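You operate a simulated robot arm through the tools that you are given. There is no shell and no other tool.

Carry out the task below with a simulated robot arm. There is one attempt and no reset: what you move stays moved.

JOB
Heat the pot to 140 and put two presses of pellets in the yellow mug.
Fine: put the mug back and wait for the READY lamp. Set down upright: yellow mug.
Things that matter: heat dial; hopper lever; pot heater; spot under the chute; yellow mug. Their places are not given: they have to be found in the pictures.

The check looks at the end state, three seconds after you hand in, the way a careful person would. Anything else that was tipped, shoved, dropped, spilled or broken makes it a failure.

ROBOT AND FRAMES
A 7-joint arm with a two-finger parallel gripper, fixed in place. Base frame: the origin is on the floor under the middle of its stand, x ahead of it, y to its left, z up; the work surface is at about z = 0.85. Units: m, rad, N and s.
It reaches about 1.112 m from its shoulder. Its first joint turns from -2.897 to 2.897 rad. Payload 3.43 kg.
The tool frame sits at the grasp point between the pads (the TCP): z along the fingers, y along the line on which they close. The tips reach 0.034 m beyond it. The gripper opens to 0.128 m. The fingers are 0.024 m wide and 0.012 m thick; the gripper's body (0.048 by 0.13 m) begins 0.096 m behind the TCP.
Orientation is told as [roll, pitch, yaw] about the base's x, y, z axes, in that order, counted from this pose: with the fingers straight down and closing along the base's y, the tool's x points along the base's -x, its y along +y and its z along -z.

CONTROLS
- The arm moves only by the tool nudge_tool. Its argument "series" is a list of rows, each a list of 3 entries, a list of its own where there are three numbers: the shift along the tool's x, y, z in units of 400 mm (1.0 is 400 mm), then the turn, a rotation vector about the tool's x, y, z in units of 45 degrees (1.0 is 45 degrees), then the closure, from 0 (fully open) to 1 (shut). In form: [[[dx, dy, dz], [ax, ay, az], fingers], ...]. A call has 1 to 20 rows; each row is the pose to reach, as a shift and turn from the pose commanded when the call began, along the tool's axes at that moment. A call with a number of a shift or a turn outside -1 to 1 is refused whole. Each row takes 0.2 s and may step no farther than 0.05 m and 0.15 rad from the row before; otherwise, or with a gripper value out of range, the whole call is refused. Where a pose cannot be reached the arm comes as near as it can. A force on the tool above 50 N (or 10 N above the force at the start of the call, whichever is more), or a blocked arm, ends the call early, and 0.2 s more pass. Each finger travels about 0.153 m/s and halts on what it meets, pressing with about 31 N; the grip force reading is that of the motor and also rises with nothing between the fingers. The clock runs only during rows and for 0.2 s after the last one: add rows that repeat a pose to give the fingers time. The reply holds the time, the measured pose of the TCP, the force on the tool along the base axes, the opening and the grip force, in the units named above and with some noise, with the torque about the TCP (base axes, N m) and any sound that the robot's microphone picked up.
- Cameras (640 x 400 px; columns grow to the right, rows downward): "scene" is fixed at [0.4009, -0.6485, 1.6215]; the picture's right is [0.95, -0.32, 0.00], its down [-0.27, -0.80, -0.54] and it looks along [0.18, 0.51, -0.84] (base axes); focal length 332 px, centre (320, 200). "wrist" rides on the gripper at [0.076, -0.011, -0.16] in the tool frame; the picture's right is [0.15, 0.99, 0.00], its down [-0.88, 0.13, -0.46] and it looks along [-0.45, 0.07, 0.89] (tool axes); focal length 234 px, centre (320, 200).
- snapshot(camera): a new picture of that camera. No time passes.
- locate(camera, pixels): for up to 12 pixels [column, row] of the newest picture of that camera ("zoom" is the newest enlarged one), the place [x, y, z] in the base frame of the surface seen there, good to about 0.002 m. No time passes.
- inspect(camera, box): a new picture of the part [left, top, right, bottom] of that camera's present view, enlarged. No time passes.
- finish_job(): hands the job in; it is judged then, once.

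Leave the gripper open and the arm clear of the work at the hand-in unless told otherwise.

The tools are called by a JSON object that holds its "fn" and its "kwargs". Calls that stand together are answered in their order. nudge_tool: Moves the arm, as the interface text tells. Its arguments: {"type":"object","properties":{"series":{"type":"array"}},"required":["series"]} The other tools are called the same way: snapshot (camera) takes a picture; locate (camera, pixels) gives the place of the surface under pixels of a picture; inspect (camera, box) takes an enlarged picture of a part of a camera's view; finish_job () hands the job in.

At the start:

```text
clock: 0.0
tcp_pos: [0.4546, -0.3418, 1.3006]
tool_rot: [0.0, -0.001, 0.0]
ft_force: [0.1, -0.5, -0.7]
torque: [-0.04, -0.02, 0.01]
width: 0.1278
grasp_force: 0.0
```

scene: 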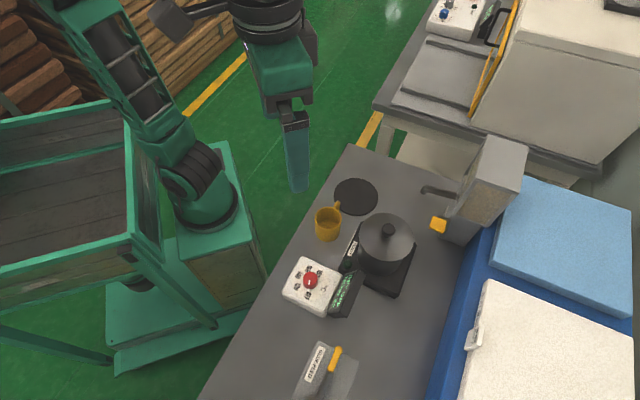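
wrist: 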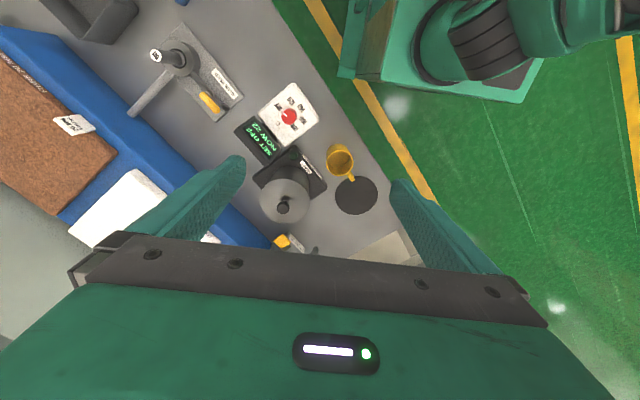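

The scene shows a yellow mug near (327,222), a black disc at (356,196), a pot on a heater at (388,240), a control box with a red dial at (312,283), and a hopper at (480,190) with a yellow lever at (438,224). I'll enlarge these parts before doing anything else.

{"fn": "inspect", "kwargs": {"camera": "scene", "box": [270, 160, 430, 330]}}

{"fn": "inspect", "kwargs": {"camera": "scene", "box": [400, 120, 540, 260]}}

{"fn": "inspect", "kwargs": {"camera": "wrist", "box": [220, 70, 420, 260]}}

{"fn": "inspect", "kwargs": {"camera": "scene", "box": [260, 320, 400, 400]}}

```text
2.35 times, centred on (350, 245) of scene
```

zoom: 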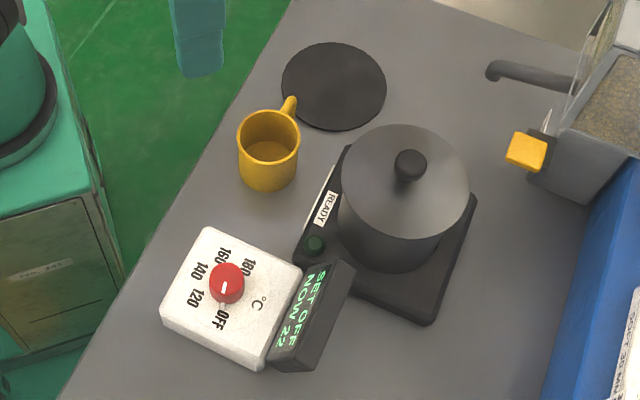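

```text
2.86 times, centred on (470, 190) of scene
```

zoom: 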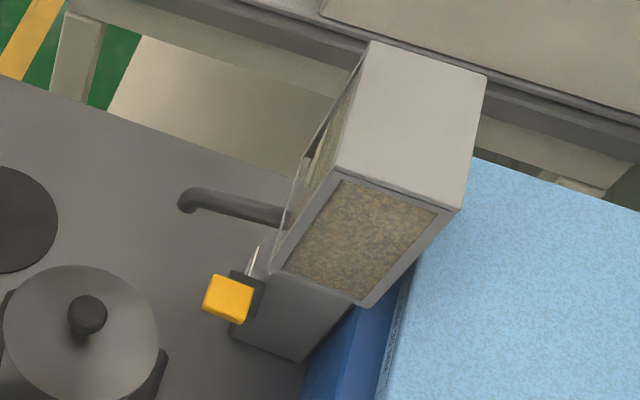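

```text
2.11 times, centred on (320, 165) of wrist
```

zoom: 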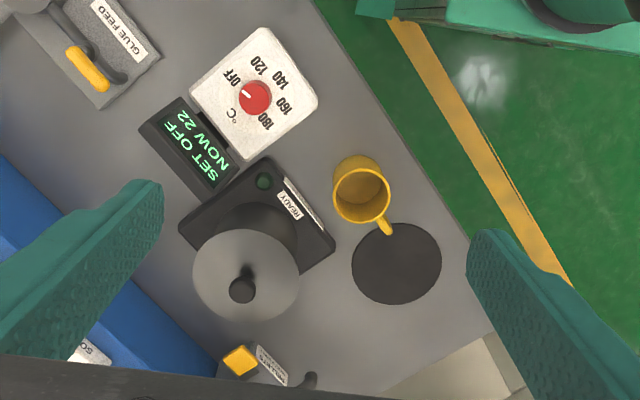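

```text
4.57 times, centred on (330, 360) of scene
```

zoom: 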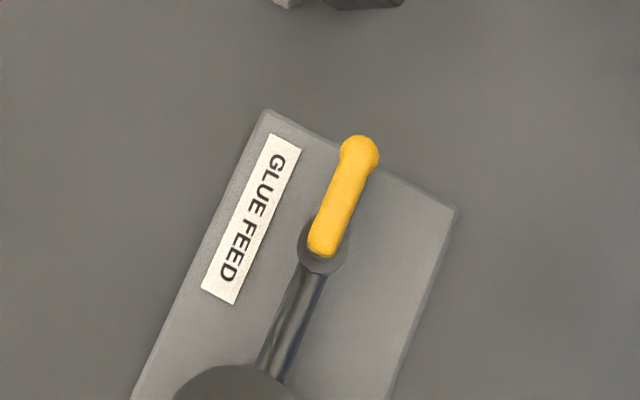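

Now I'll measure: the mug rim and base, disc, dial, pot, heater, hopper lever and chute in the scene picture.

{"fn": "inspect", "kwargs": {"camera": "scene", "box": [270, 160, 430, 330]}}

{"fn": "locate", "kwargs": {"camera": "zoom", "pixels": [[240, 130], [268, 112], [296, 125], [268, 150], [268, 188], [290, 100], [285, 115], [333, 87], [284, 85], [384, 85], [333, 45], [333, 130]]}}

{"fn": "locate", "kwargs": {"camera": "zoom", "pixels": [[227, 278], [224, 288], [232, 298], [244, 284], [212, 284], [220, 318], [204, 298], [202, 272], [226, 252], [248, 266], [207, 228], [164, 312]]}}

{"fn": "locate", "kwargs": {"camera": "zoom", "pixels": [[410, 160], [342, 185], [468, 195], [410, 128], [400, 240], [314, 246], [425, 322], [345, 150], [475, 198], [525, 150], [495, 70], [570, 85]]}}

```text
2.35 times, centred on (350, 245) of scene
```

zoom: 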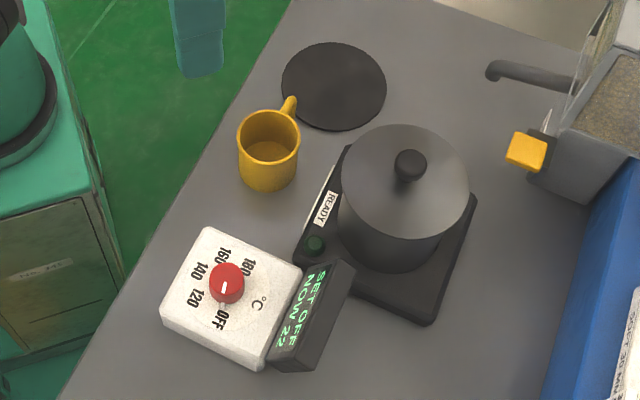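

```text
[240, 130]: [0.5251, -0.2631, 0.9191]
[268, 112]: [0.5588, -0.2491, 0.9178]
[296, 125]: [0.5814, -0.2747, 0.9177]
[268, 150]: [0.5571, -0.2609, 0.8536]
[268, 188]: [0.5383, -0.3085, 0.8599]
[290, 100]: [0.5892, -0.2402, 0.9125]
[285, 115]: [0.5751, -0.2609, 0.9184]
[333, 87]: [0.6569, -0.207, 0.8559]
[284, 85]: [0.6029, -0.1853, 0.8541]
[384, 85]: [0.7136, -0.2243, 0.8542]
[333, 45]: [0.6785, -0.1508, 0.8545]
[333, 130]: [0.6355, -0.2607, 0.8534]
```

```text
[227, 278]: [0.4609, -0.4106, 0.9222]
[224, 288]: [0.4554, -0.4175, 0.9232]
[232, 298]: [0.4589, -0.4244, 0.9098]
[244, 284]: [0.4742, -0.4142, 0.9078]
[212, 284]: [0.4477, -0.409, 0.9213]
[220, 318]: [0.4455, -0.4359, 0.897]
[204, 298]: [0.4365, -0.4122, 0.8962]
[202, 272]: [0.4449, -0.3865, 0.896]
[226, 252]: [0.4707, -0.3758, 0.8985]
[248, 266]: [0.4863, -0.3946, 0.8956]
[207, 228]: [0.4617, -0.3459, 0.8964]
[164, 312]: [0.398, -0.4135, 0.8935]
```

```text
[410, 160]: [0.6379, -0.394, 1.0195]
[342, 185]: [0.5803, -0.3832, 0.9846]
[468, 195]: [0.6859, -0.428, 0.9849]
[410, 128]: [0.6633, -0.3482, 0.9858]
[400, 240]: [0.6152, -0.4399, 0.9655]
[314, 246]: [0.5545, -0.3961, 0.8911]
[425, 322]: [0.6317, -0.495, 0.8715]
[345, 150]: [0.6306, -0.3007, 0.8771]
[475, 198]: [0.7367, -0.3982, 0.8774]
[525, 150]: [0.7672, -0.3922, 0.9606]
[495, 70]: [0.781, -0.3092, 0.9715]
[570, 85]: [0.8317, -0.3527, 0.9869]
```

The dial labels run OFF → 120 → 140 → 160 → 180 clockwise seen from above, and the pointer is on OFF. The pot already sits on the heater. Next I'll measure the hopper, lever and chute mouth more closely.

{"fn": "inspect", "kwargs": {"camera": "scene", "box": [410, 165, 490, 250]}}

{"fn": "locate", "kwargs": {"camera": "zoom", "pixels": [[120, 180], [100, 200], [140, 165], [170, 190], [250, 200], [190, 320], [220, 300], [180, 345], [260, 320], [300, 380], [380, 250], [100, 240]]}}

{"fn": "inspect", "kwargs": {"camera": "wrist", "box": [250, 210, 350, 270]}}

```text
4.71 times, centred on (450, 208) of scene
```

zoom: 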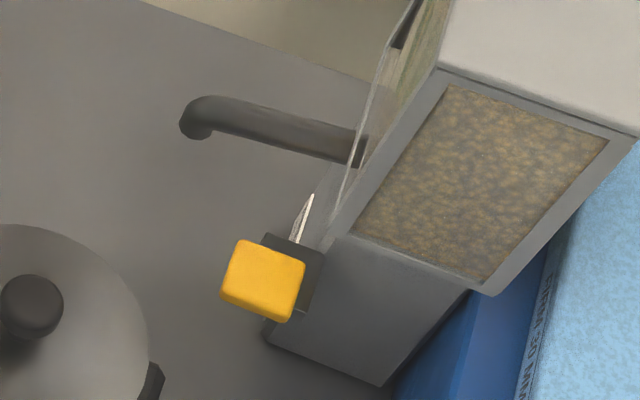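

```text
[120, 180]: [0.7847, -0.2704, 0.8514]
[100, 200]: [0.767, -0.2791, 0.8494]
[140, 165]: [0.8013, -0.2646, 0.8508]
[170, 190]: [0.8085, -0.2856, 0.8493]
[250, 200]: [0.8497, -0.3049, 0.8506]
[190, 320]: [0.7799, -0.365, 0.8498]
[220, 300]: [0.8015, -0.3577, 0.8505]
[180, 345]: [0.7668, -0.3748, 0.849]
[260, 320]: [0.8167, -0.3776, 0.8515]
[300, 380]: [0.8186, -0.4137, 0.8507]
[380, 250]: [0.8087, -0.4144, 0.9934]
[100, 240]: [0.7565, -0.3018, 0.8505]
```

```text
6.40 times, centred on (300, 240) of wrist
```

zoom: 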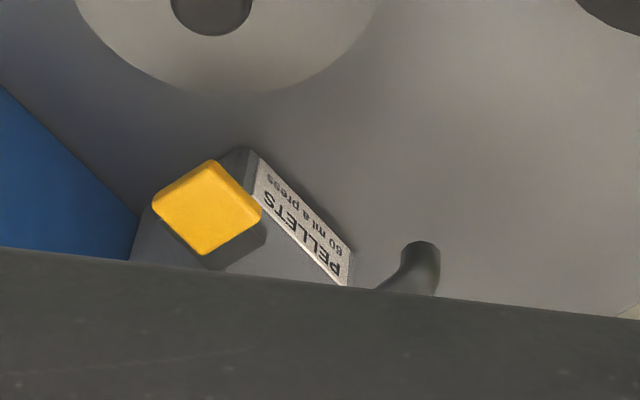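

The label reads "PELLETS 60 ml a press". I'll locate points on the pipe end and the yellow lever in a fresh scene zoom.

{"fn": "inspect", "kwargs": {"camera": "scene", "box": [410, 165, 490, 250]}}

{"fn": "locate", "kwargs": {"camera": "zoom", "pixels": [[195, 105], [185, 125], [200, 130], [212, 112], [250, 118], [300, 135], [350, 150], [240, 245], [300, 265], [225, 290], [285, 310], [262, 280]]}}

{"fn": "locate", "kwargs": {"camera": "zoom", "pixels": [[255, 305], [270, 318], [308, 285], [315, 250], [275, 238], [340, 330], [302, 220], [310, 196], [440, 75], [475, 285], [630, 135], [355, 240]]}}

```text
4.71 times, centred on (450, 208) of scene
```

zoom: 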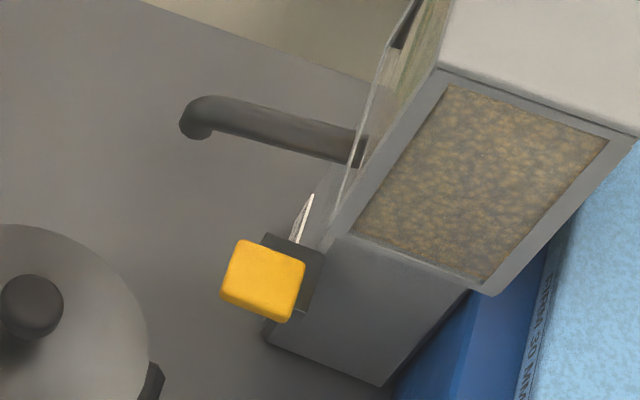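

```text
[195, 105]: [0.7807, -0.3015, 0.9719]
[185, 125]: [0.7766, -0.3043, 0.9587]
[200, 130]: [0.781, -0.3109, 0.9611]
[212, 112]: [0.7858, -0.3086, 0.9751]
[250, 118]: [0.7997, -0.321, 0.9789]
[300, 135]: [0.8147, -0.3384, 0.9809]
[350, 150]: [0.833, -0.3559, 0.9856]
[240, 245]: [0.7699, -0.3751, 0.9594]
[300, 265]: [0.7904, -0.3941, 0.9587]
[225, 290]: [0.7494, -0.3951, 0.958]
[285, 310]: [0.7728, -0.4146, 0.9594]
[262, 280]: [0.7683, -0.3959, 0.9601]
```

```text
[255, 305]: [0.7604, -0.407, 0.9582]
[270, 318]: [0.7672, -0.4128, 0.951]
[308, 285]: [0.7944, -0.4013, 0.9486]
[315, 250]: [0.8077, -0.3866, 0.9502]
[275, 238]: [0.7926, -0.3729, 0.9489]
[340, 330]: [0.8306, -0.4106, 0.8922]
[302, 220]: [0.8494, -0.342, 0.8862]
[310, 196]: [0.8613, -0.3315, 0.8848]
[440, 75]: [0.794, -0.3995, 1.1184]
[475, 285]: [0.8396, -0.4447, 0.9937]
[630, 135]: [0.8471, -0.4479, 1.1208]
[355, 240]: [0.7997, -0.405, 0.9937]
```

The lever is a yellow block about 28 mm square with its top at z≈0.959, centred near (0.770,-0.395). The chute mouth is near (0.781,-0.306). I'll move the arm over for a closer wrist view of the hopper, staying well above everything.

{"fn": "nudge_tool", "kwargs": {"series": [[[-0.0725, 0.021, 0.06], [0, 0, 0], 0], [[-0.145, 0.042, 0.12], [0, 0, 0], 0], [[-0.2175, 0.063, 0.18], [0, 0, 0], 0], [[-0.29, 0.084, 0.24], [0, 0, 0], 0], [[-0.3625, 0.105, 0.3], [0, 0, 0], 0]]}}

{"fn": "snapshot", "kwargs": {"camera": "wrist"}}

{"fn": "snapshot", "kwargs": {"camera": "scene"}}

```text
clock: 1.2
tcp_pos: [0.5829, -0.3005, 1.1872]
tool_rot: [-0.002, -0.012, -0.002]
ft_force: [-1.4, 1.0, 0.1]
torque: [0.0, -0.04, -0.03]
width: 0.1279
grasp_force: 0.1
```

```text
taken
```

wrist: 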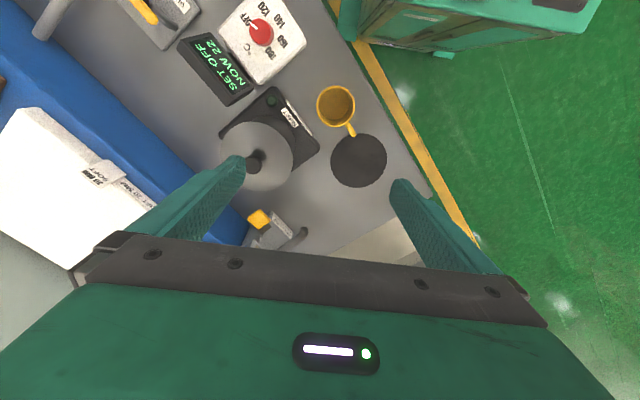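

```text
taken
```

scene: 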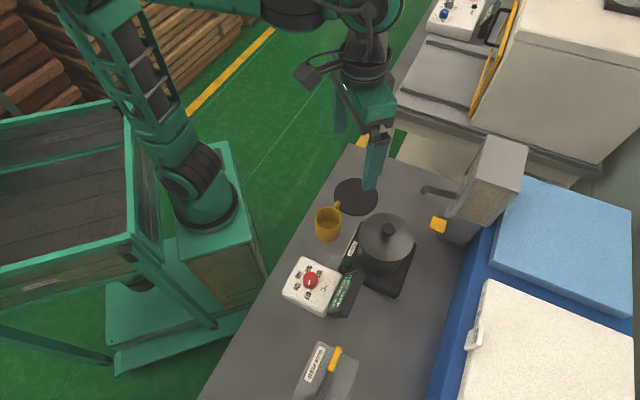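

I'll enlarge the hopper in the wrist view around (275,225).

{"fn": "inspect", "kwargs": {"camera": "wrist", "box": [230, 195, 330, 260]}}

{"fn": "locate", "kwargs": {"camera": "zoom", "pixels": [[180, 110], [130, 140], [180, 195], [240, 150], [240, 110], [300, 130], [400, 250], [450, 240], [470, 215], [400, 100], [200, 230], [330, 220]]}}

```text
6.15 times, centred on (280, 228) of wrist
```

zoom: 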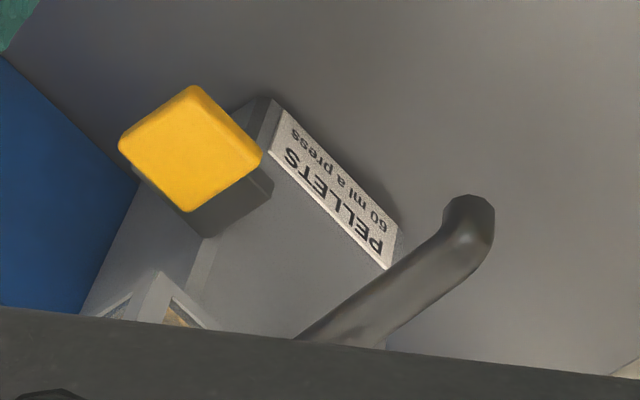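

```text
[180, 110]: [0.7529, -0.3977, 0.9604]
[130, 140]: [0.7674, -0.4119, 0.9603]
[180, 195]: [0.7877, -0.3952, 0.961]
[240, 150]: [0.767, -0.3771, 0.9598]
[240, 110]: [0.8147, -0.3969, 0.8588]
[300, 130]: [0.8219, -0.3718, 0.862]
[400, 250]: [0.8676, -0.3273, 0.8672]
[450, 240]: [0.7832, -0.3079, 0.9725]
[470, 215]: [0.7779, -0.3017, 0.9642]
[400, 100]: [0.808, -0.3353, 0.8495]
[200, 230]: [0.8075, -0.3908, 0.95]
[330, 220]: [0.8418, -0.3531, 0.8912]
```

The yellow pad looks like a flat press pad at z≈0.960 on a dark arm. To confirm which way it moves, I'll tilt the wrist for a lower side view, keeping the fingertips above z≈1.08, clear of the pot knob at 1.02.

{"fn": "nudge_tool", "kwargs": {"series": [[[0.0135, -0.0225, 0.035], [0, -0.1528, 0], 0], [[0.027, -0.045, 0.07], [0, -0.3056, 0], 0], [[0.0405, -0.0675, 0.105], [0, -0.4584, 0], 0], [[0.054, -0.09, 0.14], [0, -0.6112, 0], 0], [[0.0675, -0.1125, 0.175], [0, -0.764, 0], 0], [[0.0675, -0.1125, 0.175], [0, -0.764, 0], 0]]}}

{"fn": "snapshot", "kwargs": {"camera": "wrist"}}

```text
clock: 2.6
tcp_pos: [0.5584, -0.3436, 1.1184]
tool_rot: [-0.001, -0.611, -0.001]
ft_force: [0.5, -0.6, -0.3]
torque: [-0.03, 0.02, 0.02]
width: 0.1282
grasp_force: 0.0
```

```text
taken
```

wrist: 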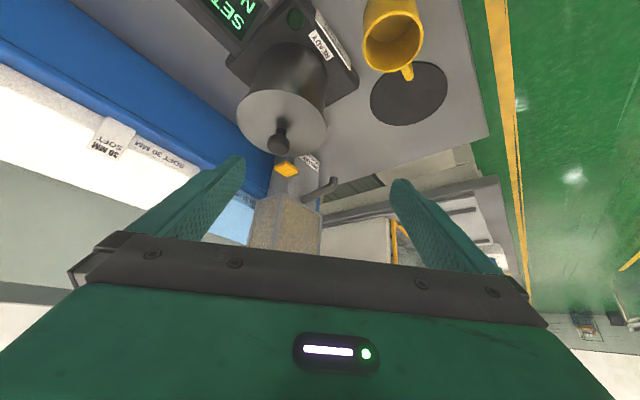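

The side view shows the yellow pad sitting above a dark stem, in front of the hopper. I'll enlarge it around (290,170), and send one hold row to see whether the arm has settled, since it reads about 15 mm off the commanded x.

{"fn": "inspect", "kwargs": {"camera": "wrist", "box": [245, 130, 365, 215]}}

{"fn": "nudge_tool", "kwargs": {"series": [[[0, 0, 0], [0, 0, 0], 0], [[0, 0, 0], [0, 0, 0], 0]]}}

```text
4.71 times, centred on (305, 172) of wrist
```

zoom: 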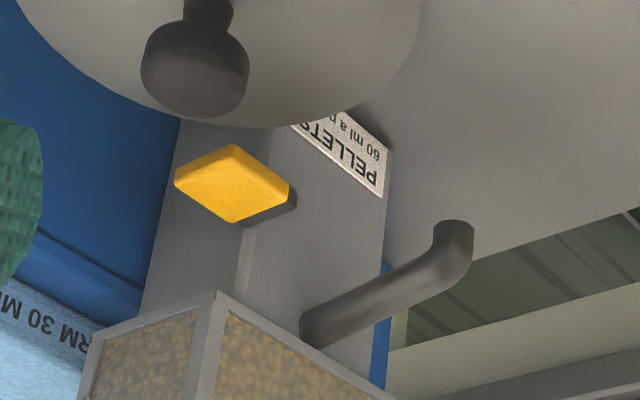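

```text
clock: 3.2
tcp_pos: [0.5594, -0.3441, 1.118]
tool_rot: [0.001, -0.612, 0.0]
ft_force: [-0.2, -0.4, -1.0]
torque: [-0.02, 0.02, 0.03]
width: 0.1282
grasp_force: 0.0
```

The arm is settled, so from here I'll work from the measured pose. I'll measure the lever, dark stem, column and chute mouth in this zoomed view.

{"fn": "inspect", "kwargs": {"camera": "wrist", "box": [255, 145, 345, 205]}}

{"fn": "locate", "kwargs": {"camera": "zoom", "pixels": [[155, 155], [222, 110], [290, 165], [222, 205], [225, 160], [275, 185], [295, 180], [262, 200], [190, 130], [250, 260], [420, 170], [540, 220]]}}

```text
6.67 times, centred on (300, 175) of wrist
```

zoom: 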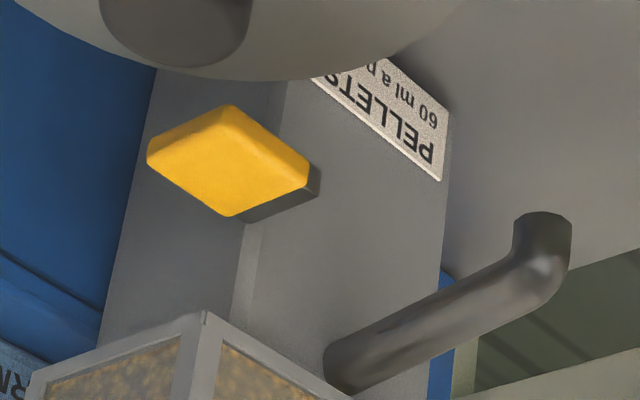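

```text
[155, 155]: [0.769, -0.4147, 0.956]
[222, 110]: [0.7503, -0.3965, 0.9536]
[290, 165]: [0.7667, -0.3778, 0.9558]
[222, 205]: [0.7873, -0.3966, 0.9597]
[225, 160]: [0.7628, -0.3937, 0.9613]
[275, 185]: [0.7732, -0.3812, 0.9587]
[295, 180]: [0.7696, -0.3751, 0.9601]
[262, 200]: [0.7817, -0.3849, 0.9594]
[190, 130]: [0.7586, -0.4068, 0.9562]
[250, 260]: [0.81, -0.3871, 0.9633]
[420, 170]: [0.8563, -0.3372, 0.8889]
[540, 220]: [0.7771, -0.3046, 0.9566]
```

The yellow pad is about 10–12 mm thick on a dark arm projecting from the column, so it gets pressed down. The chute mouth points down at about (0.778,-0.305), z≈0.955. With the mug rim at 0.918 it fits underneath, but only if I hold the mug with a tilted gripper.

I'll do the dial first so heating starts. Next I'll bring the tool upright above the dial and look closely.

{"fn": "nudge_tool", "kwargs": {"series": [[[0.0506, -0.0335, -0.0123], [0, 0.1558, 0], 0], [[0.1012, -0.067, -0.0246], [0, 0.3116, 0], 0], [[0.1518, -0.1005, -0.0369], [0, 0.4674, 0], 0], [[0.2024, -0.134, -0.0492], [0, 0.6232, 0], 0], [[0.253, -0.1675, -0.0615], [0, 0.779, 0], 0], [[0.253, -0.1675, -0.0615], [0, 0.779, 0], 0], [[0.253, -0.1675, -0.0615], [0, 0.779, 0], 0]]}}

{"fn": "snapshot", "kwargs": {"camera": "wrist"}}

```text
clock: 4.8
tcp_pos: [0.4611, -0.4123, 1.0791]
tool_rot: [-0.001, 0.0, 0.001]
ft_force: [0.6, -0.3, 0.5]
torque: [0.0, -0.02, 0.0]
width: 0.128
grasp_force: 0.1
```

```text
taken
```

wrist: 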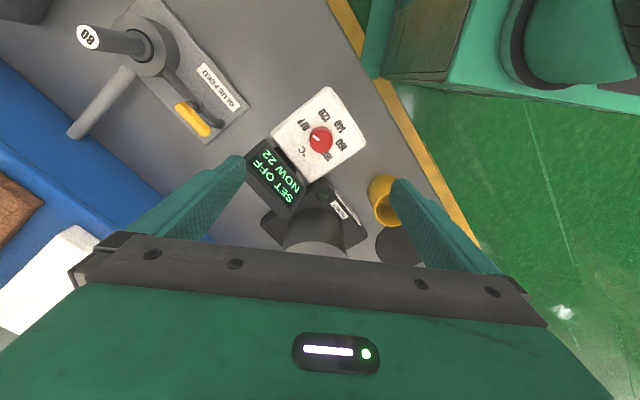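

Now the measured pose matches the target. I'll enlarge the dial in the wrist view near (320,140).

{"fn": "inspect", "kwargs": {"camera": "wrist", "box": [265, 85, 375, 190]}}

{"fn": "locate", "kwargs": {"camera": "zoom", "pixels": [[318, 200], [290, 215], [346, 196], [318, 170], [322, 235], [300, 208], [230, 155], [330, 115], [418, 155], [435, 225], [375, 270], [320, 205]]}}

```text
3.81 times, centred on (320, 138) of wrist
```

zoom: 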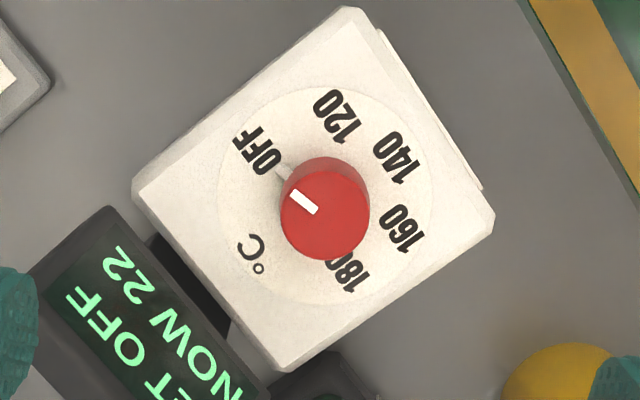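

```text
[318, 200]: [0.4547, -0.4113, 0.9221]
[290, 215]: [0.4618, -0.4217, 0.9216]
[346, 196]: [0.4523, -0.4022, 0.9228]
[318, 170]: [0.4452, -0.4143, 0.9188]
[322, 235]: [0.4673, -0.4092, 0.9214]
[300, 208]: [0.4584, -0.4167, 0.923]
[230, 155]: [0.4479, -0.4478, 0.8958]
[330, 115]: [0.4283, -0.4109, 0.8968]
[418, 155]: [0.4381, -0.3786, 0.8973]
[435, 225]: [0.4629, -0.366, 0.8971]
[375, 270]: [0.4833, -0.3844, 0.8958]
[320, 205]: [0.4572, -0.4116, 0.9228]
```

The knob centre is about (0.461,-0.4105), radius ~15 mm, top z≈0.922, box top z≈0.896. From OFF (about 237°) to 140 (about 131°) is roughly 107° clockwise from above. I'll pre-rotate the gripper 45° counter-clockwise, partly close it and lower to z≈1.0.

{"fn": "nudge_tool", "kwargs": {"series": [[[0, 0.002, 0.03], [0, 0, -0.1667], 0.2], [[0, 0.004, 0.06], [0, 0, -0.3333], 0.3], [[0, 0.004, 0.1], [0, 0, -0.5], 0.4], [[0, 0.004, 0.13], [0, 0, -0.6667], 0.45], [[0, 0.004, 0.165], [0, 0, -0.8333], 0.45], [[0, 0.004, 0.1975], [0, 0, -1.0], 0.45], [[0, 0.004, 0.1975], [0, 0, -1.0], 0.45]]}}

{"fn": "snapshot", "kwargs": {"camera": "wrist"}}

{"fn": "snapshot", "kwargs": {"camera": "scene"}}

```text
clock: 6.4
tcp_pos: [0.4608, -0.4089, 1.0]
tool_rot: [-0.001, 0.001, 0.787]
ft_force: [-0.1, 0.0, 0.1]
torque: [0.01, 0.0, -0.02]
width: 0.0702
grasp_force: 0.0
```

```text
taken
```

wrist: 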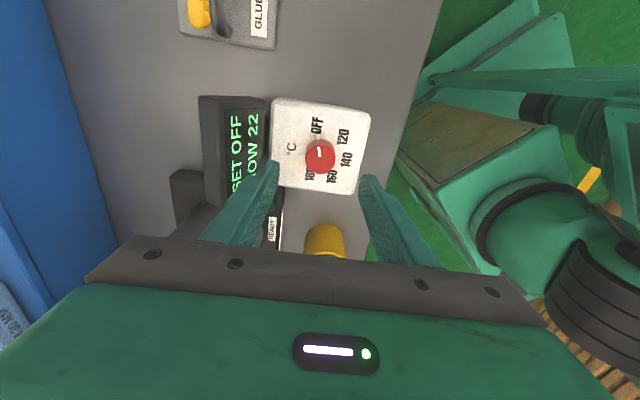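

```text
taken
```

scene: 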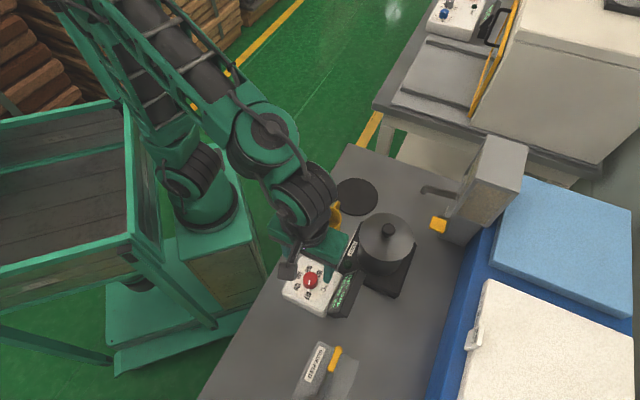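

The gripper is now at yaw 45°, opening 70 mm. Before lowering I'll check how high the display block is near the finger.

{"fn": "inspect", "kwargs": {"camera": "scene", "box": [270, 230, 370, 330]}}

{"fn": "locate", "kwargs": {"camera": "wrist", "pixels": [[262, 100], [262, 150], [245, 110], [210, 100], [210, 190], [320, 155], [318, 152], [310, 156], [330, 156], [320, 140], [270, 130], [232, 150]]}}

```text
4.00 times, centred on (320, 280) of scene
```

zoom: 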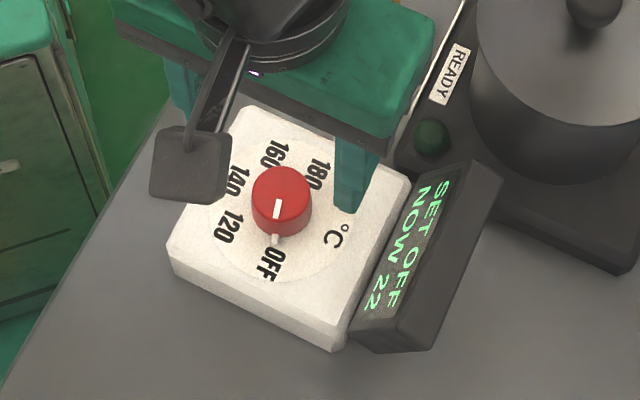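

```text
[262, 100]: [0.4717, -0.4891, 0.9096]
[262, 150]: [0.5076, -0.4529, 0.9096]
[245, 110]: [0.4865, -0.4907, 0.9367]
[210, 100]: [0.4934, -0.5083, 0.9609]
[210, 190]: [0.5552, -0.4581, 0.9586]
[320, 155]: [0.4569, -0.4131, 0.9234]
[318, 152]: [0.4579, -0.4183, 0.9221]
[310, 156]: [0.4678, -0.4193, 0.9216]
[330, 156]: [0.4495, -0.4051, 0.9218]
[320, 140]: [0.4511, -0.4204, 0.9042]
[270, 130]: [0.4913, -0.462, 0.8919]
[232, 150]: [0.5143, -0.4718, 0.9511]
```

The display's near edge is 63 mm from the knob axis, and the fingers reach only 47 mm, so there's room. I'll lower to z≈0.935, which puts the tips at about 0.901, just above the box top.

{"fn": "nudge_tool", "kwargs": {"series": [[[0.004, -0.0035, 0.05], [0, 0, 0], 0.45], [[0.004, -0.0035, 0.1], [0, 0, 0], 0.45], [[0.004, -0.0035, 0.14], [0, 0, 0], 0.45], [[0.004, -0.0035, 0.1625], [0, 0, 0], 0.45], [[0.004, -0.0035, 0.1625], [0, 0, 0], 0.45]]}}

{"fn": "inspect", "kwargs": {"camera": "scene", "box": [270, 230, 370, 330]}}

{"fn": "snapshot", "kwargs": {"camera": "wrist"}}

```text
clock: 7.6
tcp_pos: [0.4607, -0.4111, 0.9359]
tool_rot: [0.0, 0.001, 0.785]
ft_force: [-0.3, -0.8, -0.8]
torque: [0.03, 0.01, -0.03]
width: 0.0702
grasp_force: 0.1
```

```text
4.00 times, centred on (320, 280) of scene
```

zoom: 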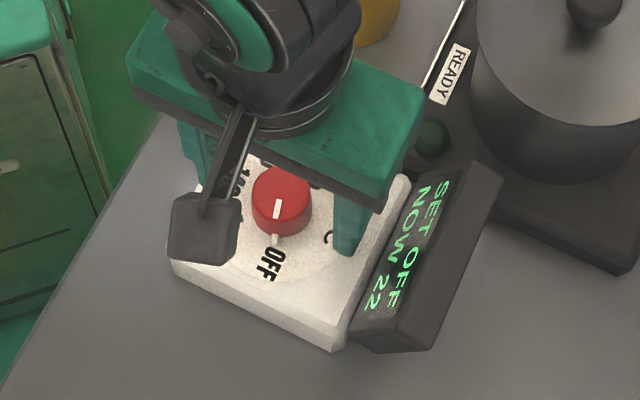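

```text
taken
```

wrist: 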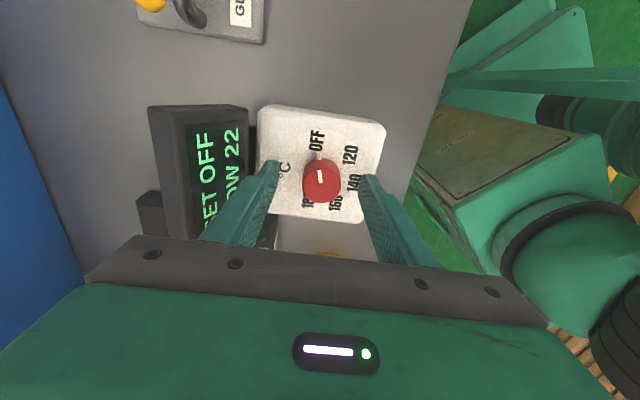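

The knob at (322,180) is centred between the fingers. I'll close on it and hold.

{"fn": "nudge_tool", "kwargs": {"series": [[[0, 0, 0], [0, 0, 0], 0.7], [[0, 0, 0], [0, 0, 0], 0.85], [[0, 0, 0], [0, 0, 0], 0.9], [[0, 0, 0], [0, 0, 0], 0.9]]}}

{"fn": "inspect", "kwargs": {"camera": "wrist", "box": [240, 90, 400, 240]}}

```text
clock: 8.6
tcp_pos: [0.4598, -0.4105, 0.935]
tool_rot: [0.0, -0.001, 0.784]
ft_force: [-10.7, 9.7, -1.1]
torque: [0.47, 0.26, -0.02]
width: 0.0334
grasp_force: 44.8
```

```text
2.67 times, centred on (320, 165) of wrist
```

zoom: 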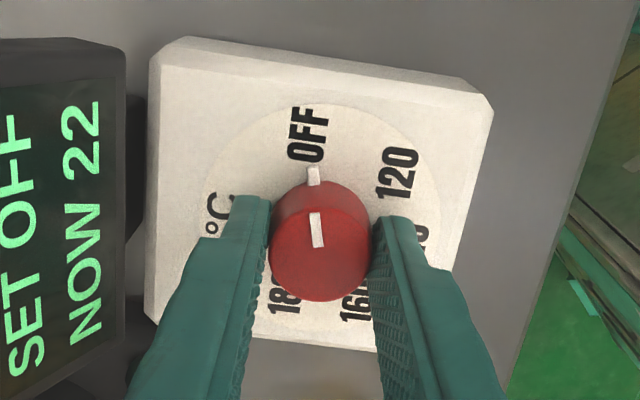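

The knob is gripped at 33 mm with a small 14 N side force, so it sits about 1 mm off in tool +y. I'll correct that and turn the first 45° clockwise.

{"fn": "nudge_tool", "kwargs": {"series": [[[0, 0.0027, 0], [0, 0, 0.125], 0.9], [[0, 0.0027, 0], [0, 0, 0.25], 0.9], [[0, 0.0027, 0], [0, 0, 0.375], 0.9], [[0, 0.0027, 0], [0, 0, 0.5], 0.9], [[0, 0.0027, 0], [0, 0, 0.625], 0.9], [[0, 0.0027, 0], [0, 0, 0.75], 0.9], [[0, 0.0027, 0], [0, 0, 0.875], 0.9], [[0, 0.0027, 0], [0, 0, 1.0], 0.9], [[0, 0.0027, 0], [0, 0, 1.0], 0.9]]}}

{"fn": "inspect", "kwargs": {"camera": "scene", "box": [270, 230, 370, 330]}}

{"fn": "inspect", "kwargs": {"camera": "wrist", "box": [220, 90, 400, 240]}}

```text
clock: 10.6
tcp_pos: [0.4602, -0.4106, 0.9362]
tool_rot: [0.002, 0.003, -0.001]
ft_force: [-16.9, 16.6, -17.7]
torque: [0.66, 0.52, 0.02]
width: 0.033
grasp_force: 45.1
```

```text
4.00 times, centred on (320, 280) of scene
```

zoom: 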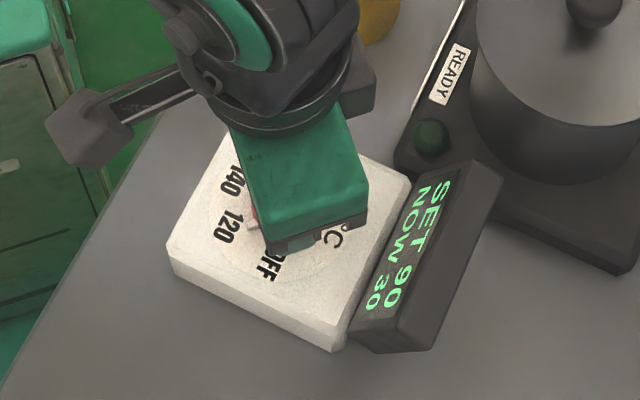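

```text
2.67 times, centred on (310, 165) of wrist
```

zoom: 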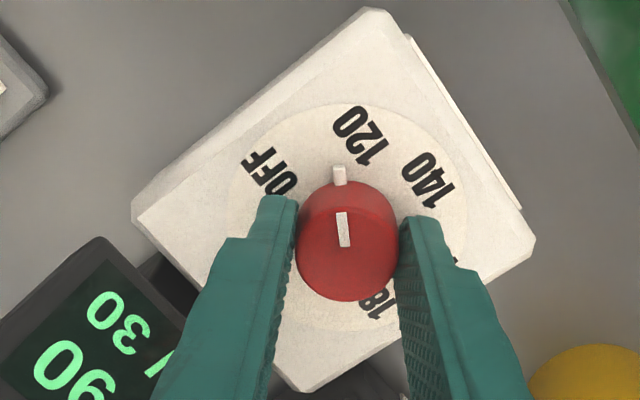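

The display now reads SET 90 / NOW 30, so the dial is continuous and follows my grip. The side force is still toward (-x,+y), so I'll shift 1 mm that way and turn another 45°.

{"fn": "nudge_tool", "kwargs": {"series": [[[0.0025, 0.0025, 0.0025], [0, 0, 0.125], 0.9], [[0.0025, 0.0025, 0.0025], [0, 0, 0.25], 0.9], [[0.0025, 0.0025, 0.0025], [0, 0, 0.375], 0.9], [[0.0025, 0.0025, 0.0025], [0, 0, 0.5], 0.9], [[0.0025, 0.0025, 0.0025], [0, 0, 0.625], 0.9], [[0.0025, 0.0025, 0.0025], [0, 0, 0.75], 0.9], [[0.0025, 0.0025, 0.0025], [0, 0, 0.875], 0.9], [[0.0025, 0.0025, 0.0025], [0, 0, 1.0], 0.9], [[0.0025, 0.0025, 0.0025], [0, 0, 1.0], 0.9]]}}

{"fn": "inspect", "kwargs": {"camera": "scene", "box": [270, 230, 370, 330]}}

{"fn": "inspect", "kwargs": {"camera": "wrist", "box": [220, 90, 400, 240]}}

```text
clock: 12.6
tcp_pos: [0.4603, -0.41, 0.9356]
tool_rot: [0.0, -0.002, -0.788]
ft_force: [1.4, 10.2, 14.2]
torque: [-0.23, -0.67, 0.01]
width: 0.0331
grasp_force: 45.6
```

```text
4.00 times, centred on (320, 280) of scene
```

zoom: 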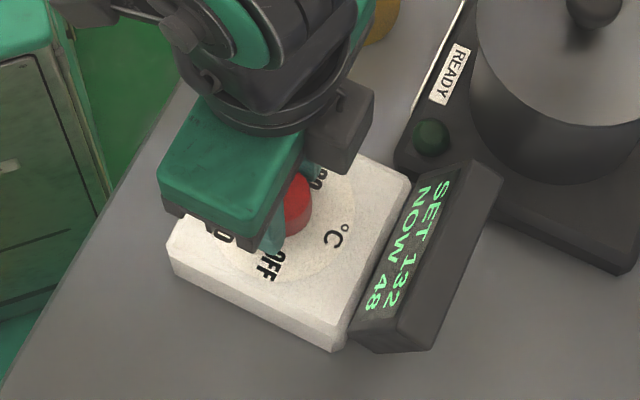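

```text
2.67 times, centred on (310, 165) of wrist
```

zoom: 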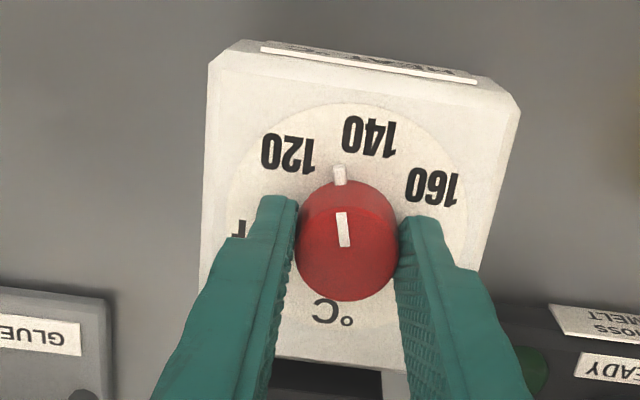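

SET 132 after 90°. About 18° more should reach 140, so I'll turn 0.4 units.

{"fn": "nudge_tool", "kwargs": {"series": [[[0.0012, 0.0012, -0.0012], [0, 0, 0.1], 0.9], [[0.0012, 0.0012, -0.0012], [0, 0, 0.2], 0.9], [[0.0012, 0.0012, -0.0012], [0, 0, 0.3], 0.9], [[0.0012, 0.0012, -0.0012], [0, 0, 0.4], 0.9], [[0.0012, 0.0012, -0.0012], [0, 0, 0.4], 0.9]]}}

{"fn": "inspect", "kwargs": {"camera": "scene", "box": [270, 230, 370, 330]}}

```text
clock: 13.8
tcp_pos: [0.4597, -0.411, 0.9339]
tool_rot: [0.001, -0.002, -1.101]
ft_force: [7.1, -9.4, 11.9]
torque: [-0.75, -0.37, -0.01]
width: 0.0329
grasp_force: 45.5
```

```text
4.00 times, centred on (320, 280) of scene
```

zoom: 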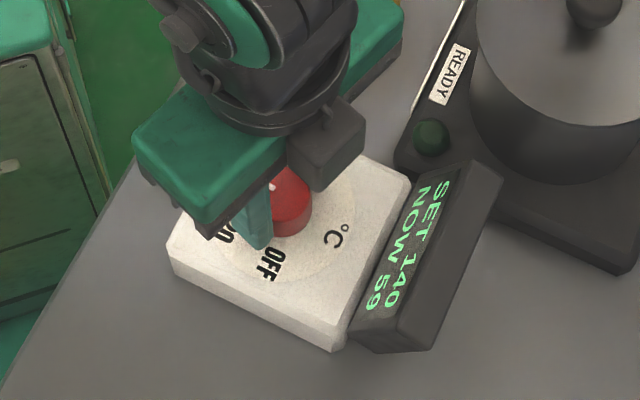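

The display shows SET 140 / NOW 59. I'll open the fingers without turning, then check the setting held.

{"fn": "nudge_tool", "kwargs": {"series": [[[0, 0, 0], [0, 0, 0], 0.7], [[0, 0, 0], [0, 0, 0], 0.5], [[0, 0, 0], [0, 0, 0], 0.4], [[0, 0, 0], [0, 0, 0], 0.4]]}}

{"fn": "inspect", "kwargs": {"camera": "scene", "box": [270, 230, 370, 330]}}

```text
clock: 14.8
tcp_pos: [0.4597, -0.4089, 0.9338]
tool_rot: [0.0, -0.001, -1.1]
ft_force: [-0.1, -0.1, 0.0]
torque: [0.04, 0.04, 0.0]
width: 0.077
grasp_force: 0.2
```

```text
4.00 times, centred on (320, 280) of scene
```

zoom: 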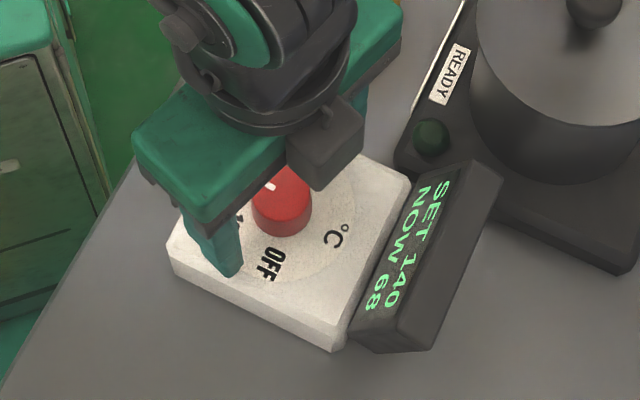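

The setting is stable at SET 140, NOW 68. I'll lift straight up 150 mm, then turn the yaw partly back.

{"fn": "nudge_tool", "kwargs": {"series": [[[0, 0, -0.08], [0, 0, 0], 0.4], [[0, 0, -0.18], [0, 0, 0], 0.4], [[0, 0, -0.28], [0, 0, 0], 0.4], [[0, 0, -0.375], [0, 0, 0], 0.4], [[0, 0, -0.375], [0, 0, -0.16], 0.4], [[0, 0, -0.375], [0, 0, -0.32], 0.4], [[0, 0, -0.375], [0, 0, -0.48], 0.4], [[0, 0, -0.375], [0, 0, -0.64], 0.4], [[0, 0, -0.375], [0, 0, -0.8], 0.4], [[0, 0, -0.375], [0, 0, -0.96], 0.4], [[0, 0, -0.375], [0, 0, -0.96], 0.4]]}}

{"fn": "inspect", "kwargs": {"camera": "scene", "box": [270, 170, 430, 330]}}

{"fn": "snapshot", "kwargs": {"camera": "wrist"}}

```text
clock: 17.2
tcp_pos: [0.4596, -0.4098, 1.085]
tool_rot: [-0.001, 0.0, -0.343]
ft_force: [0.1, 0.4, 0.5]
torque: [-0.02, 0.0, 0.0]
width: 0.0771
grasp_force: 0.1
```

```text
2.50 times, centred on (350, 250) of scene
```

zoom: 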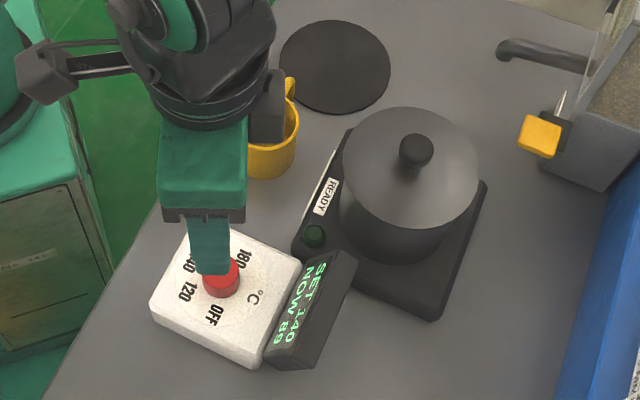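

```text
taken
```

wrist: 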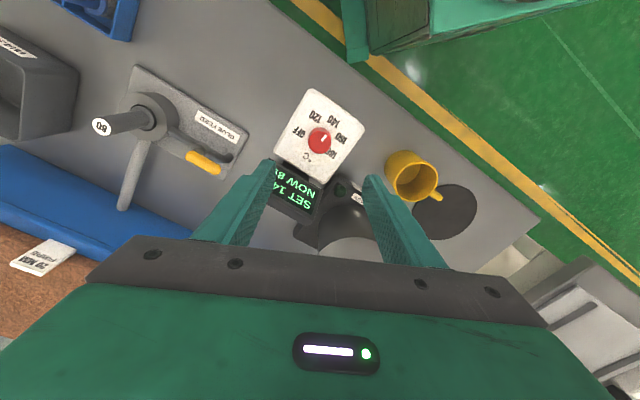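

NOW 89 and rising. Next I'll measure the mug at (410,175) precisely in the wrist view.

{"fn": "inspect", "kwargs": {"camera": "wrist", "box": [370, 140, 460, 215]}}

{"fn": "locate", "kwargs": {"camera": "zoom", "pixels": [[120, 110], [250, 90], [440, 190], [440, 210], [460, 205], [480, 220], [500, 245], [160, 330], [300, 390], [130, 230], [200, 385], [330, 290]]}}

```text
5.33 times, centred on (415, 178) of wrist
```

zoom: 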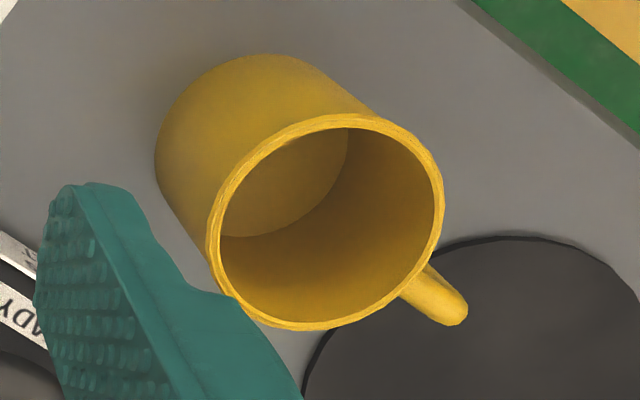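

```text
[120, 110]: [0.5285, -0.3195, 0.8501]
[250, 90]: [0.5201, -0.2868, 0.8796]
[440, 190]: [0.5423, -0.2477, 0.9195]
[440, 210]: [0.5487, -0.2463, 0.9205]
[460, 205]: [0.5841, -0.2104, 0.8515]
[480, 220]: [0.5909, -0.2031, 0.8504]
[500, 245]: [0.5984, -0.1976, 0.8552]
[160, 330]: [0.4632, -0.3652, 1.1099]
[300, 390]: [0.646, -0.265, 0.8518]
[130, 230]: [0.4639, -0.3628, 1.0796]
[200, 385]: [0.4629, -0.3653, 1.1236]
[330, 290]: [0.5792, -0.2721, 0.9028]
```

Now rim and handle points from the same zoom.

{"fn": "locate", "kwargs": {"camera": "zoom", "pixels": [[213, 245], [250, 172], [345, 119], [405, 138], [439, 190], [432, 245], [400, 290], [340, 322], [280, 322], [235, 295], [460, 312], [425, 290]]}}

{"fn": "locate", "kwargs": {"camera": "zoom", "pixels": [[165, 150], [190, 95], [280, 60], [180, 190], [205, 235], [300, 190], [270, 225], [340, 150], [450, 322], [440, 300], [410, 300], [320, 170]]}}

```text
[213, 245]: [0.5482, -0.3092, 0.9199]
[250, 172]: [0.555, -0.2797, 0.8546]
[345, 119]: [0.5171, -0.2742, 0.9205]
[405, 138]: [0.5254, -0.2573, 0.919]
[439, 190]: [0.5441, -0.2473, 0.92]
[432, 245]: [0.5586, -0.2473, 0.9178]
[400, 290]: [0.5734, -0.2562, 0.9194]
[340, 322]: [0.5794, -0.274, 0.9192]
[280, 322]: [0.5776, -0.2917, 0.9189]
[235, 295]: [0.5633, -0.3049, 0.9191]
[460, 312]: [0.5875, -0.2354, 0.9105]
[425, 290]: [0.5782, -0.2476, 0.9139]
```

```text
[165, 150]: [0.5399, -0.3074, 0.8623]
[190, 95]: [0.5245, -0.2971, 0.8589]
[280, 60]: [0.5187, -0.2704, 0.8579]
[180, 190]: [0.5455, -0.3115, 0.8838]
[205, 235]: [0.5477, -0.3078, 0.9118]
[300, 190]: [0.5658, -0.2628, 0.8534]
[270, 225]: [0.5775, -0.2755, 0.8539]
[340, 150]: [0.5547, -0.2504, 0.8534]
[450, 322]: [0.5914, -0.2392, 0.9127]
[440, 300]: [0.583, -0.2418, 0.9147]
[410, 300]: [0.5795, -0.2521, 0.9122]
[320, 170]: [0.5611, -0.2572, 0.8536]
```

The mug's rim fits a circle at about (0.5495,-0.2775), radius 31.6 mm, rim z≈0.92, with the handle toward azimuth ≈45°. That position is where it goes back. I'll grasp it by both sides with the fingers tilted 45°, approaching along azimuth ≈10° and staying short of the handle.

First I'll yaw and move above and behind the mug.

{"fn": "nudge_tool", "kwargs": {"series": [[[0.023, 0.0502, -0.0075], [0, 0, -0.1318], 0.3], [[0.046, 0.1004, -0.015], [0, 0, -0.2636], 0.3], [[0.069, 0.1506, -0.0225], [0, 0, -0.3954], 0.3], [[0.092, 0.2008, -0.03], [0, 0, -0.5272], 0.3], [[0.115, 0.251, -0.0375], [0, 0, -0.659], 0.3], [[0.115, 0.251, -0.0375], [0, 0, -0.659], 0.3], [[0.115, 0.251, -0.0375], [0, 0, -0.659], 0.3]]}}

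```text
clock: 18.8
tcp_pos: [0.4504, -0.2991, 1.0976]
tool_rot: [0.0, 0.001, 0.174]
ft_force: [0.7, 0.2, 0.5]
torque: [0.0, 0.01, -0.01]
width: 0.0895
grasp_force: 0.0
```

Yaw is 0.174, opening 90 mm. Next I'll tilt 45° in place so the fingers point forward and down.

{"fn": "nudge_tool", "kwargs": {"series": [[[0, 0, 0], [0, -0.1667, 0], 0.3], [[0, 0, 0], [0, -0.3333, 0], 0.3], [[0, 0, 0], [0, -0.5, 0], 0.3], [[0, 0, 0], [0, -0.6667, 0], 0.3], [[0, 0, 0], [0, -0.8333, 0], 0.3], [[0, 0, 0], [0, -1.0, 0], 0.3], [[0, 0, 0], [0, -1.0, 0], 0.3], [[0, 0, 0], [0, -1.0, 0], 0.3]]}}

{"fn": "snapshot", "kwargs": {"camera": "wrist"}}

{"fn": "snapshot", "kwargs": {"camera": "scene"}}

```text
clock: 20.6
tcp_pos: [0.4502, -0.2976, 1.0998]
tool_rot: [0.0, -0.786, 0.173]
ft_force: [0.3, 0.8, 0.1]
torque: [0.02, 0.02, 0.02]
width: 0.0896
grasp_force: 0.0
```

```text
taken
```

wrist: 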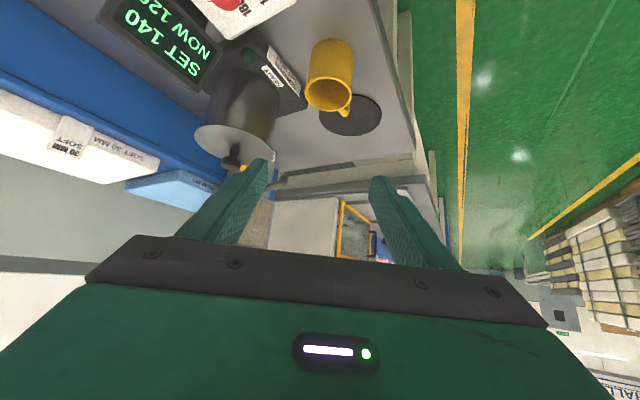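

```text
taken
```

scene: 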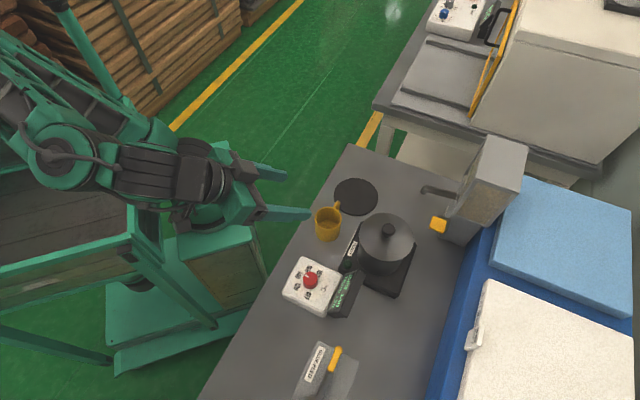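

The tilt is good. The mug is at (330,75) in the upside-down wrist view, roughly centred between the finger columns. I'll descend to the pre-grasp pose 120 mm back along the fingers.

{"fn": "nudge_tool", "kwargs": {"series": [[[0.0525, 0.0016, 0.0536], [0, 0, 0], 0.3], [[0.105, 0.0032, 0.1071], [0, 0, 0], 0.3], [[0.1575, 0.0049, 0.1607], [0, 0, 0], 0.3], [[0.21, 0.0065, 0.2143], [0, 0, 0], 0.3], [[0.21, 0.0065, 0.2143], [0, 0, 0], 0.3], [[0.21, 0.0065, 0.2143], [0, 0, 0], 0.3]]}}

{"fn": "snapshot", "kwargs": {"camera": "wrist"}}

{"fn": "inspect", "kwargs": {"camera": "scene", "box": [230, 150, 430, 320]}}

```text
clock: 22.0
tcp_pos: [0.4527, -0.2959, 0.9877]
tool_rot: [0.0, -0.785, 0.172]
ft_force: [0.2, 0.3, 0.1]
torque: [0.03, 0.02, 0.0]
width: 0.0896
grasp_force: 0.1
out of reach, approached as far as the arm can: row 4, 5, 6
```

```text
taken
```

wrist: 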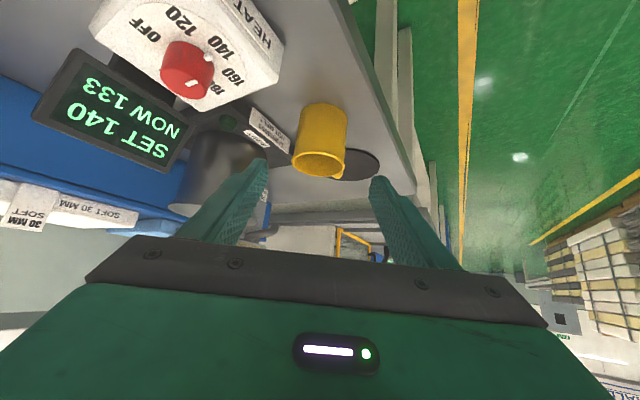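

```text
2.35 times, centred on (330, 235) of scene
```

zoom: 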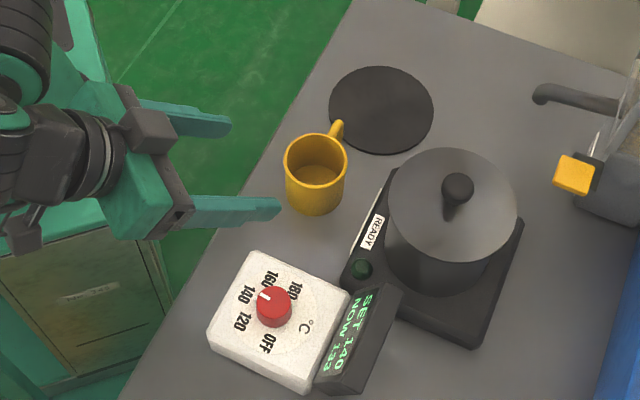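

The arm reported it couldn't quite reach that low pre-grasp close to the base: z is 0.988 instead of 0.980. The mug is still centred between the fingers. I'll advance half-way along the approach and re-read the pose.

{"fn": "nudge_tool", "kwargs": {"series": [[[0.004, 0.001, 0.05], [0, 0, 0], 0.3], [[0.008, 0.002, 0.1], [0, 0, 0], 0.3], [[0.01, 0.002, 0.15], [0, 0, 0], 0.3], [[0.01, 0.002, 0.15], [0, 0, 0], 0.3], [[0.01, 0.002, 0.15], [0, 0, 0], 0.3]]}}

{"fn": "snapshot", "kwargs": {"camera": "wrist"}}

```text
clock: 23.2
tcp_pos: [0.4933, -0.3066, 0.9529]
tool_rot: [0.003, -0.783, 0.173]
ft_force: [0.0, 1.1, 0.4]
torque: [0.0, -0.01, -0.05]
width: 0.0896
grasp_force: 0.0
out of reach, approached as far as the arm can: row 1, 2, 3, 4, 5
```

```text
taken
```

wrist: 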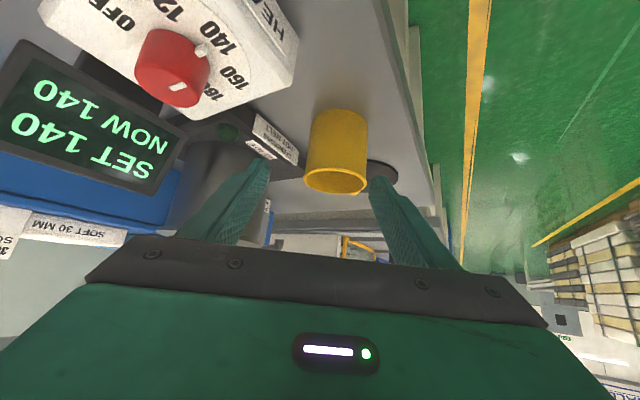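

The arm hits a joint limit with a 45° tilt this close in (y drifted to -0.307), so I won't push further. A gentler tilt of about 25° still clears the chute: the gripper body would be about 29 mm behind the mouth axis. I'll rise straight up first, then reduce the tilt.

{"fn": "nudge_tool", "kwargs": {"series": [[[-0.05, 0, -0.05], [0, 0, 0], 0.3], [[-0.1, 0, -0.1], [0, 0, 0], 0.3], [[-0.15, 0, -0.15], [0, 0, 0], 0.3], [[-0.2, 0, -0.2], [0, 0, 0], 0.3], [[-0.2, 0, -0.2], [0, 0.111, 0], 0.3], [[-0.2, 0, -0.2], [0, 0.222, 0], 0.3], [[-0.2, 0, -0.2], [0, 0.333, 0], 0.3], [[-0.2, 0, -0.2], [0, 0.444, 0], 0.3], [[-0.2, 0, -0.2], [0, 0.444, 0], 0.3]]}}

```text
clock: 25.2
tcp_pos: [0.493, -0.3053, 1.066]
tool_rot: [0.0, -0.437, 0.173]
ft_force: [-0.5, 0.1, 0.2]
torque: [0.02, 0.0, 0.03]
width: 0.0897
grasp_force: 0.0
```

The pose is clean now: tilt 25°, z 1.066. I'll descend to a pre-grasp 100 mm back along the fingers from the mug.

{"fn": "nudge_tool", "kwargs": {"series": [[[0.0222, 0.0147, 0.0636], [0, 0, 0], 0.3], [[0.0443, 0.0294, 0.1271], [0, 0, 0], 0.3], [[0.0665, 0.0441, 0.1907], [0, 0, 0], 0.3], [[0.0665, 0.0441, 0.1907], [0, 0, 0], 0.3], [[0.0665, 0.0441, 0.1907], [0, 0, 0], 0.3]]}}

{"fn": "snapshot", "kwargs": {"camera": "wrist"}}

```text
clock: 26.4
tcp_pos: [0.4976, -0.2881, 0.9853]
tool_rot: [0.0, -0.436, 0.171]
ft_force: [-0.6, 1.1, 1.0]
torque: [0.03, -0.02, 0.01]
width: 0.0897
grasp_force: 0.2
```

```text
taken
```

wrist: 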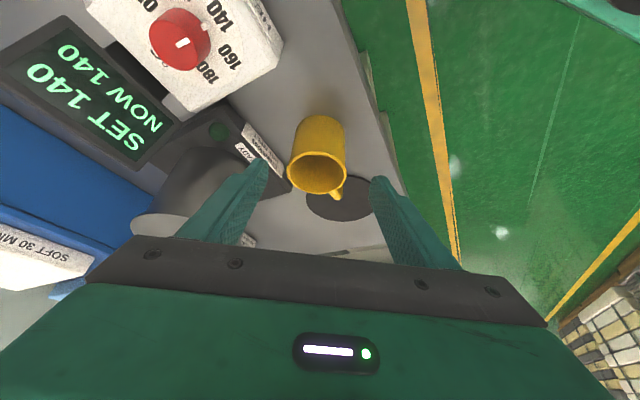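

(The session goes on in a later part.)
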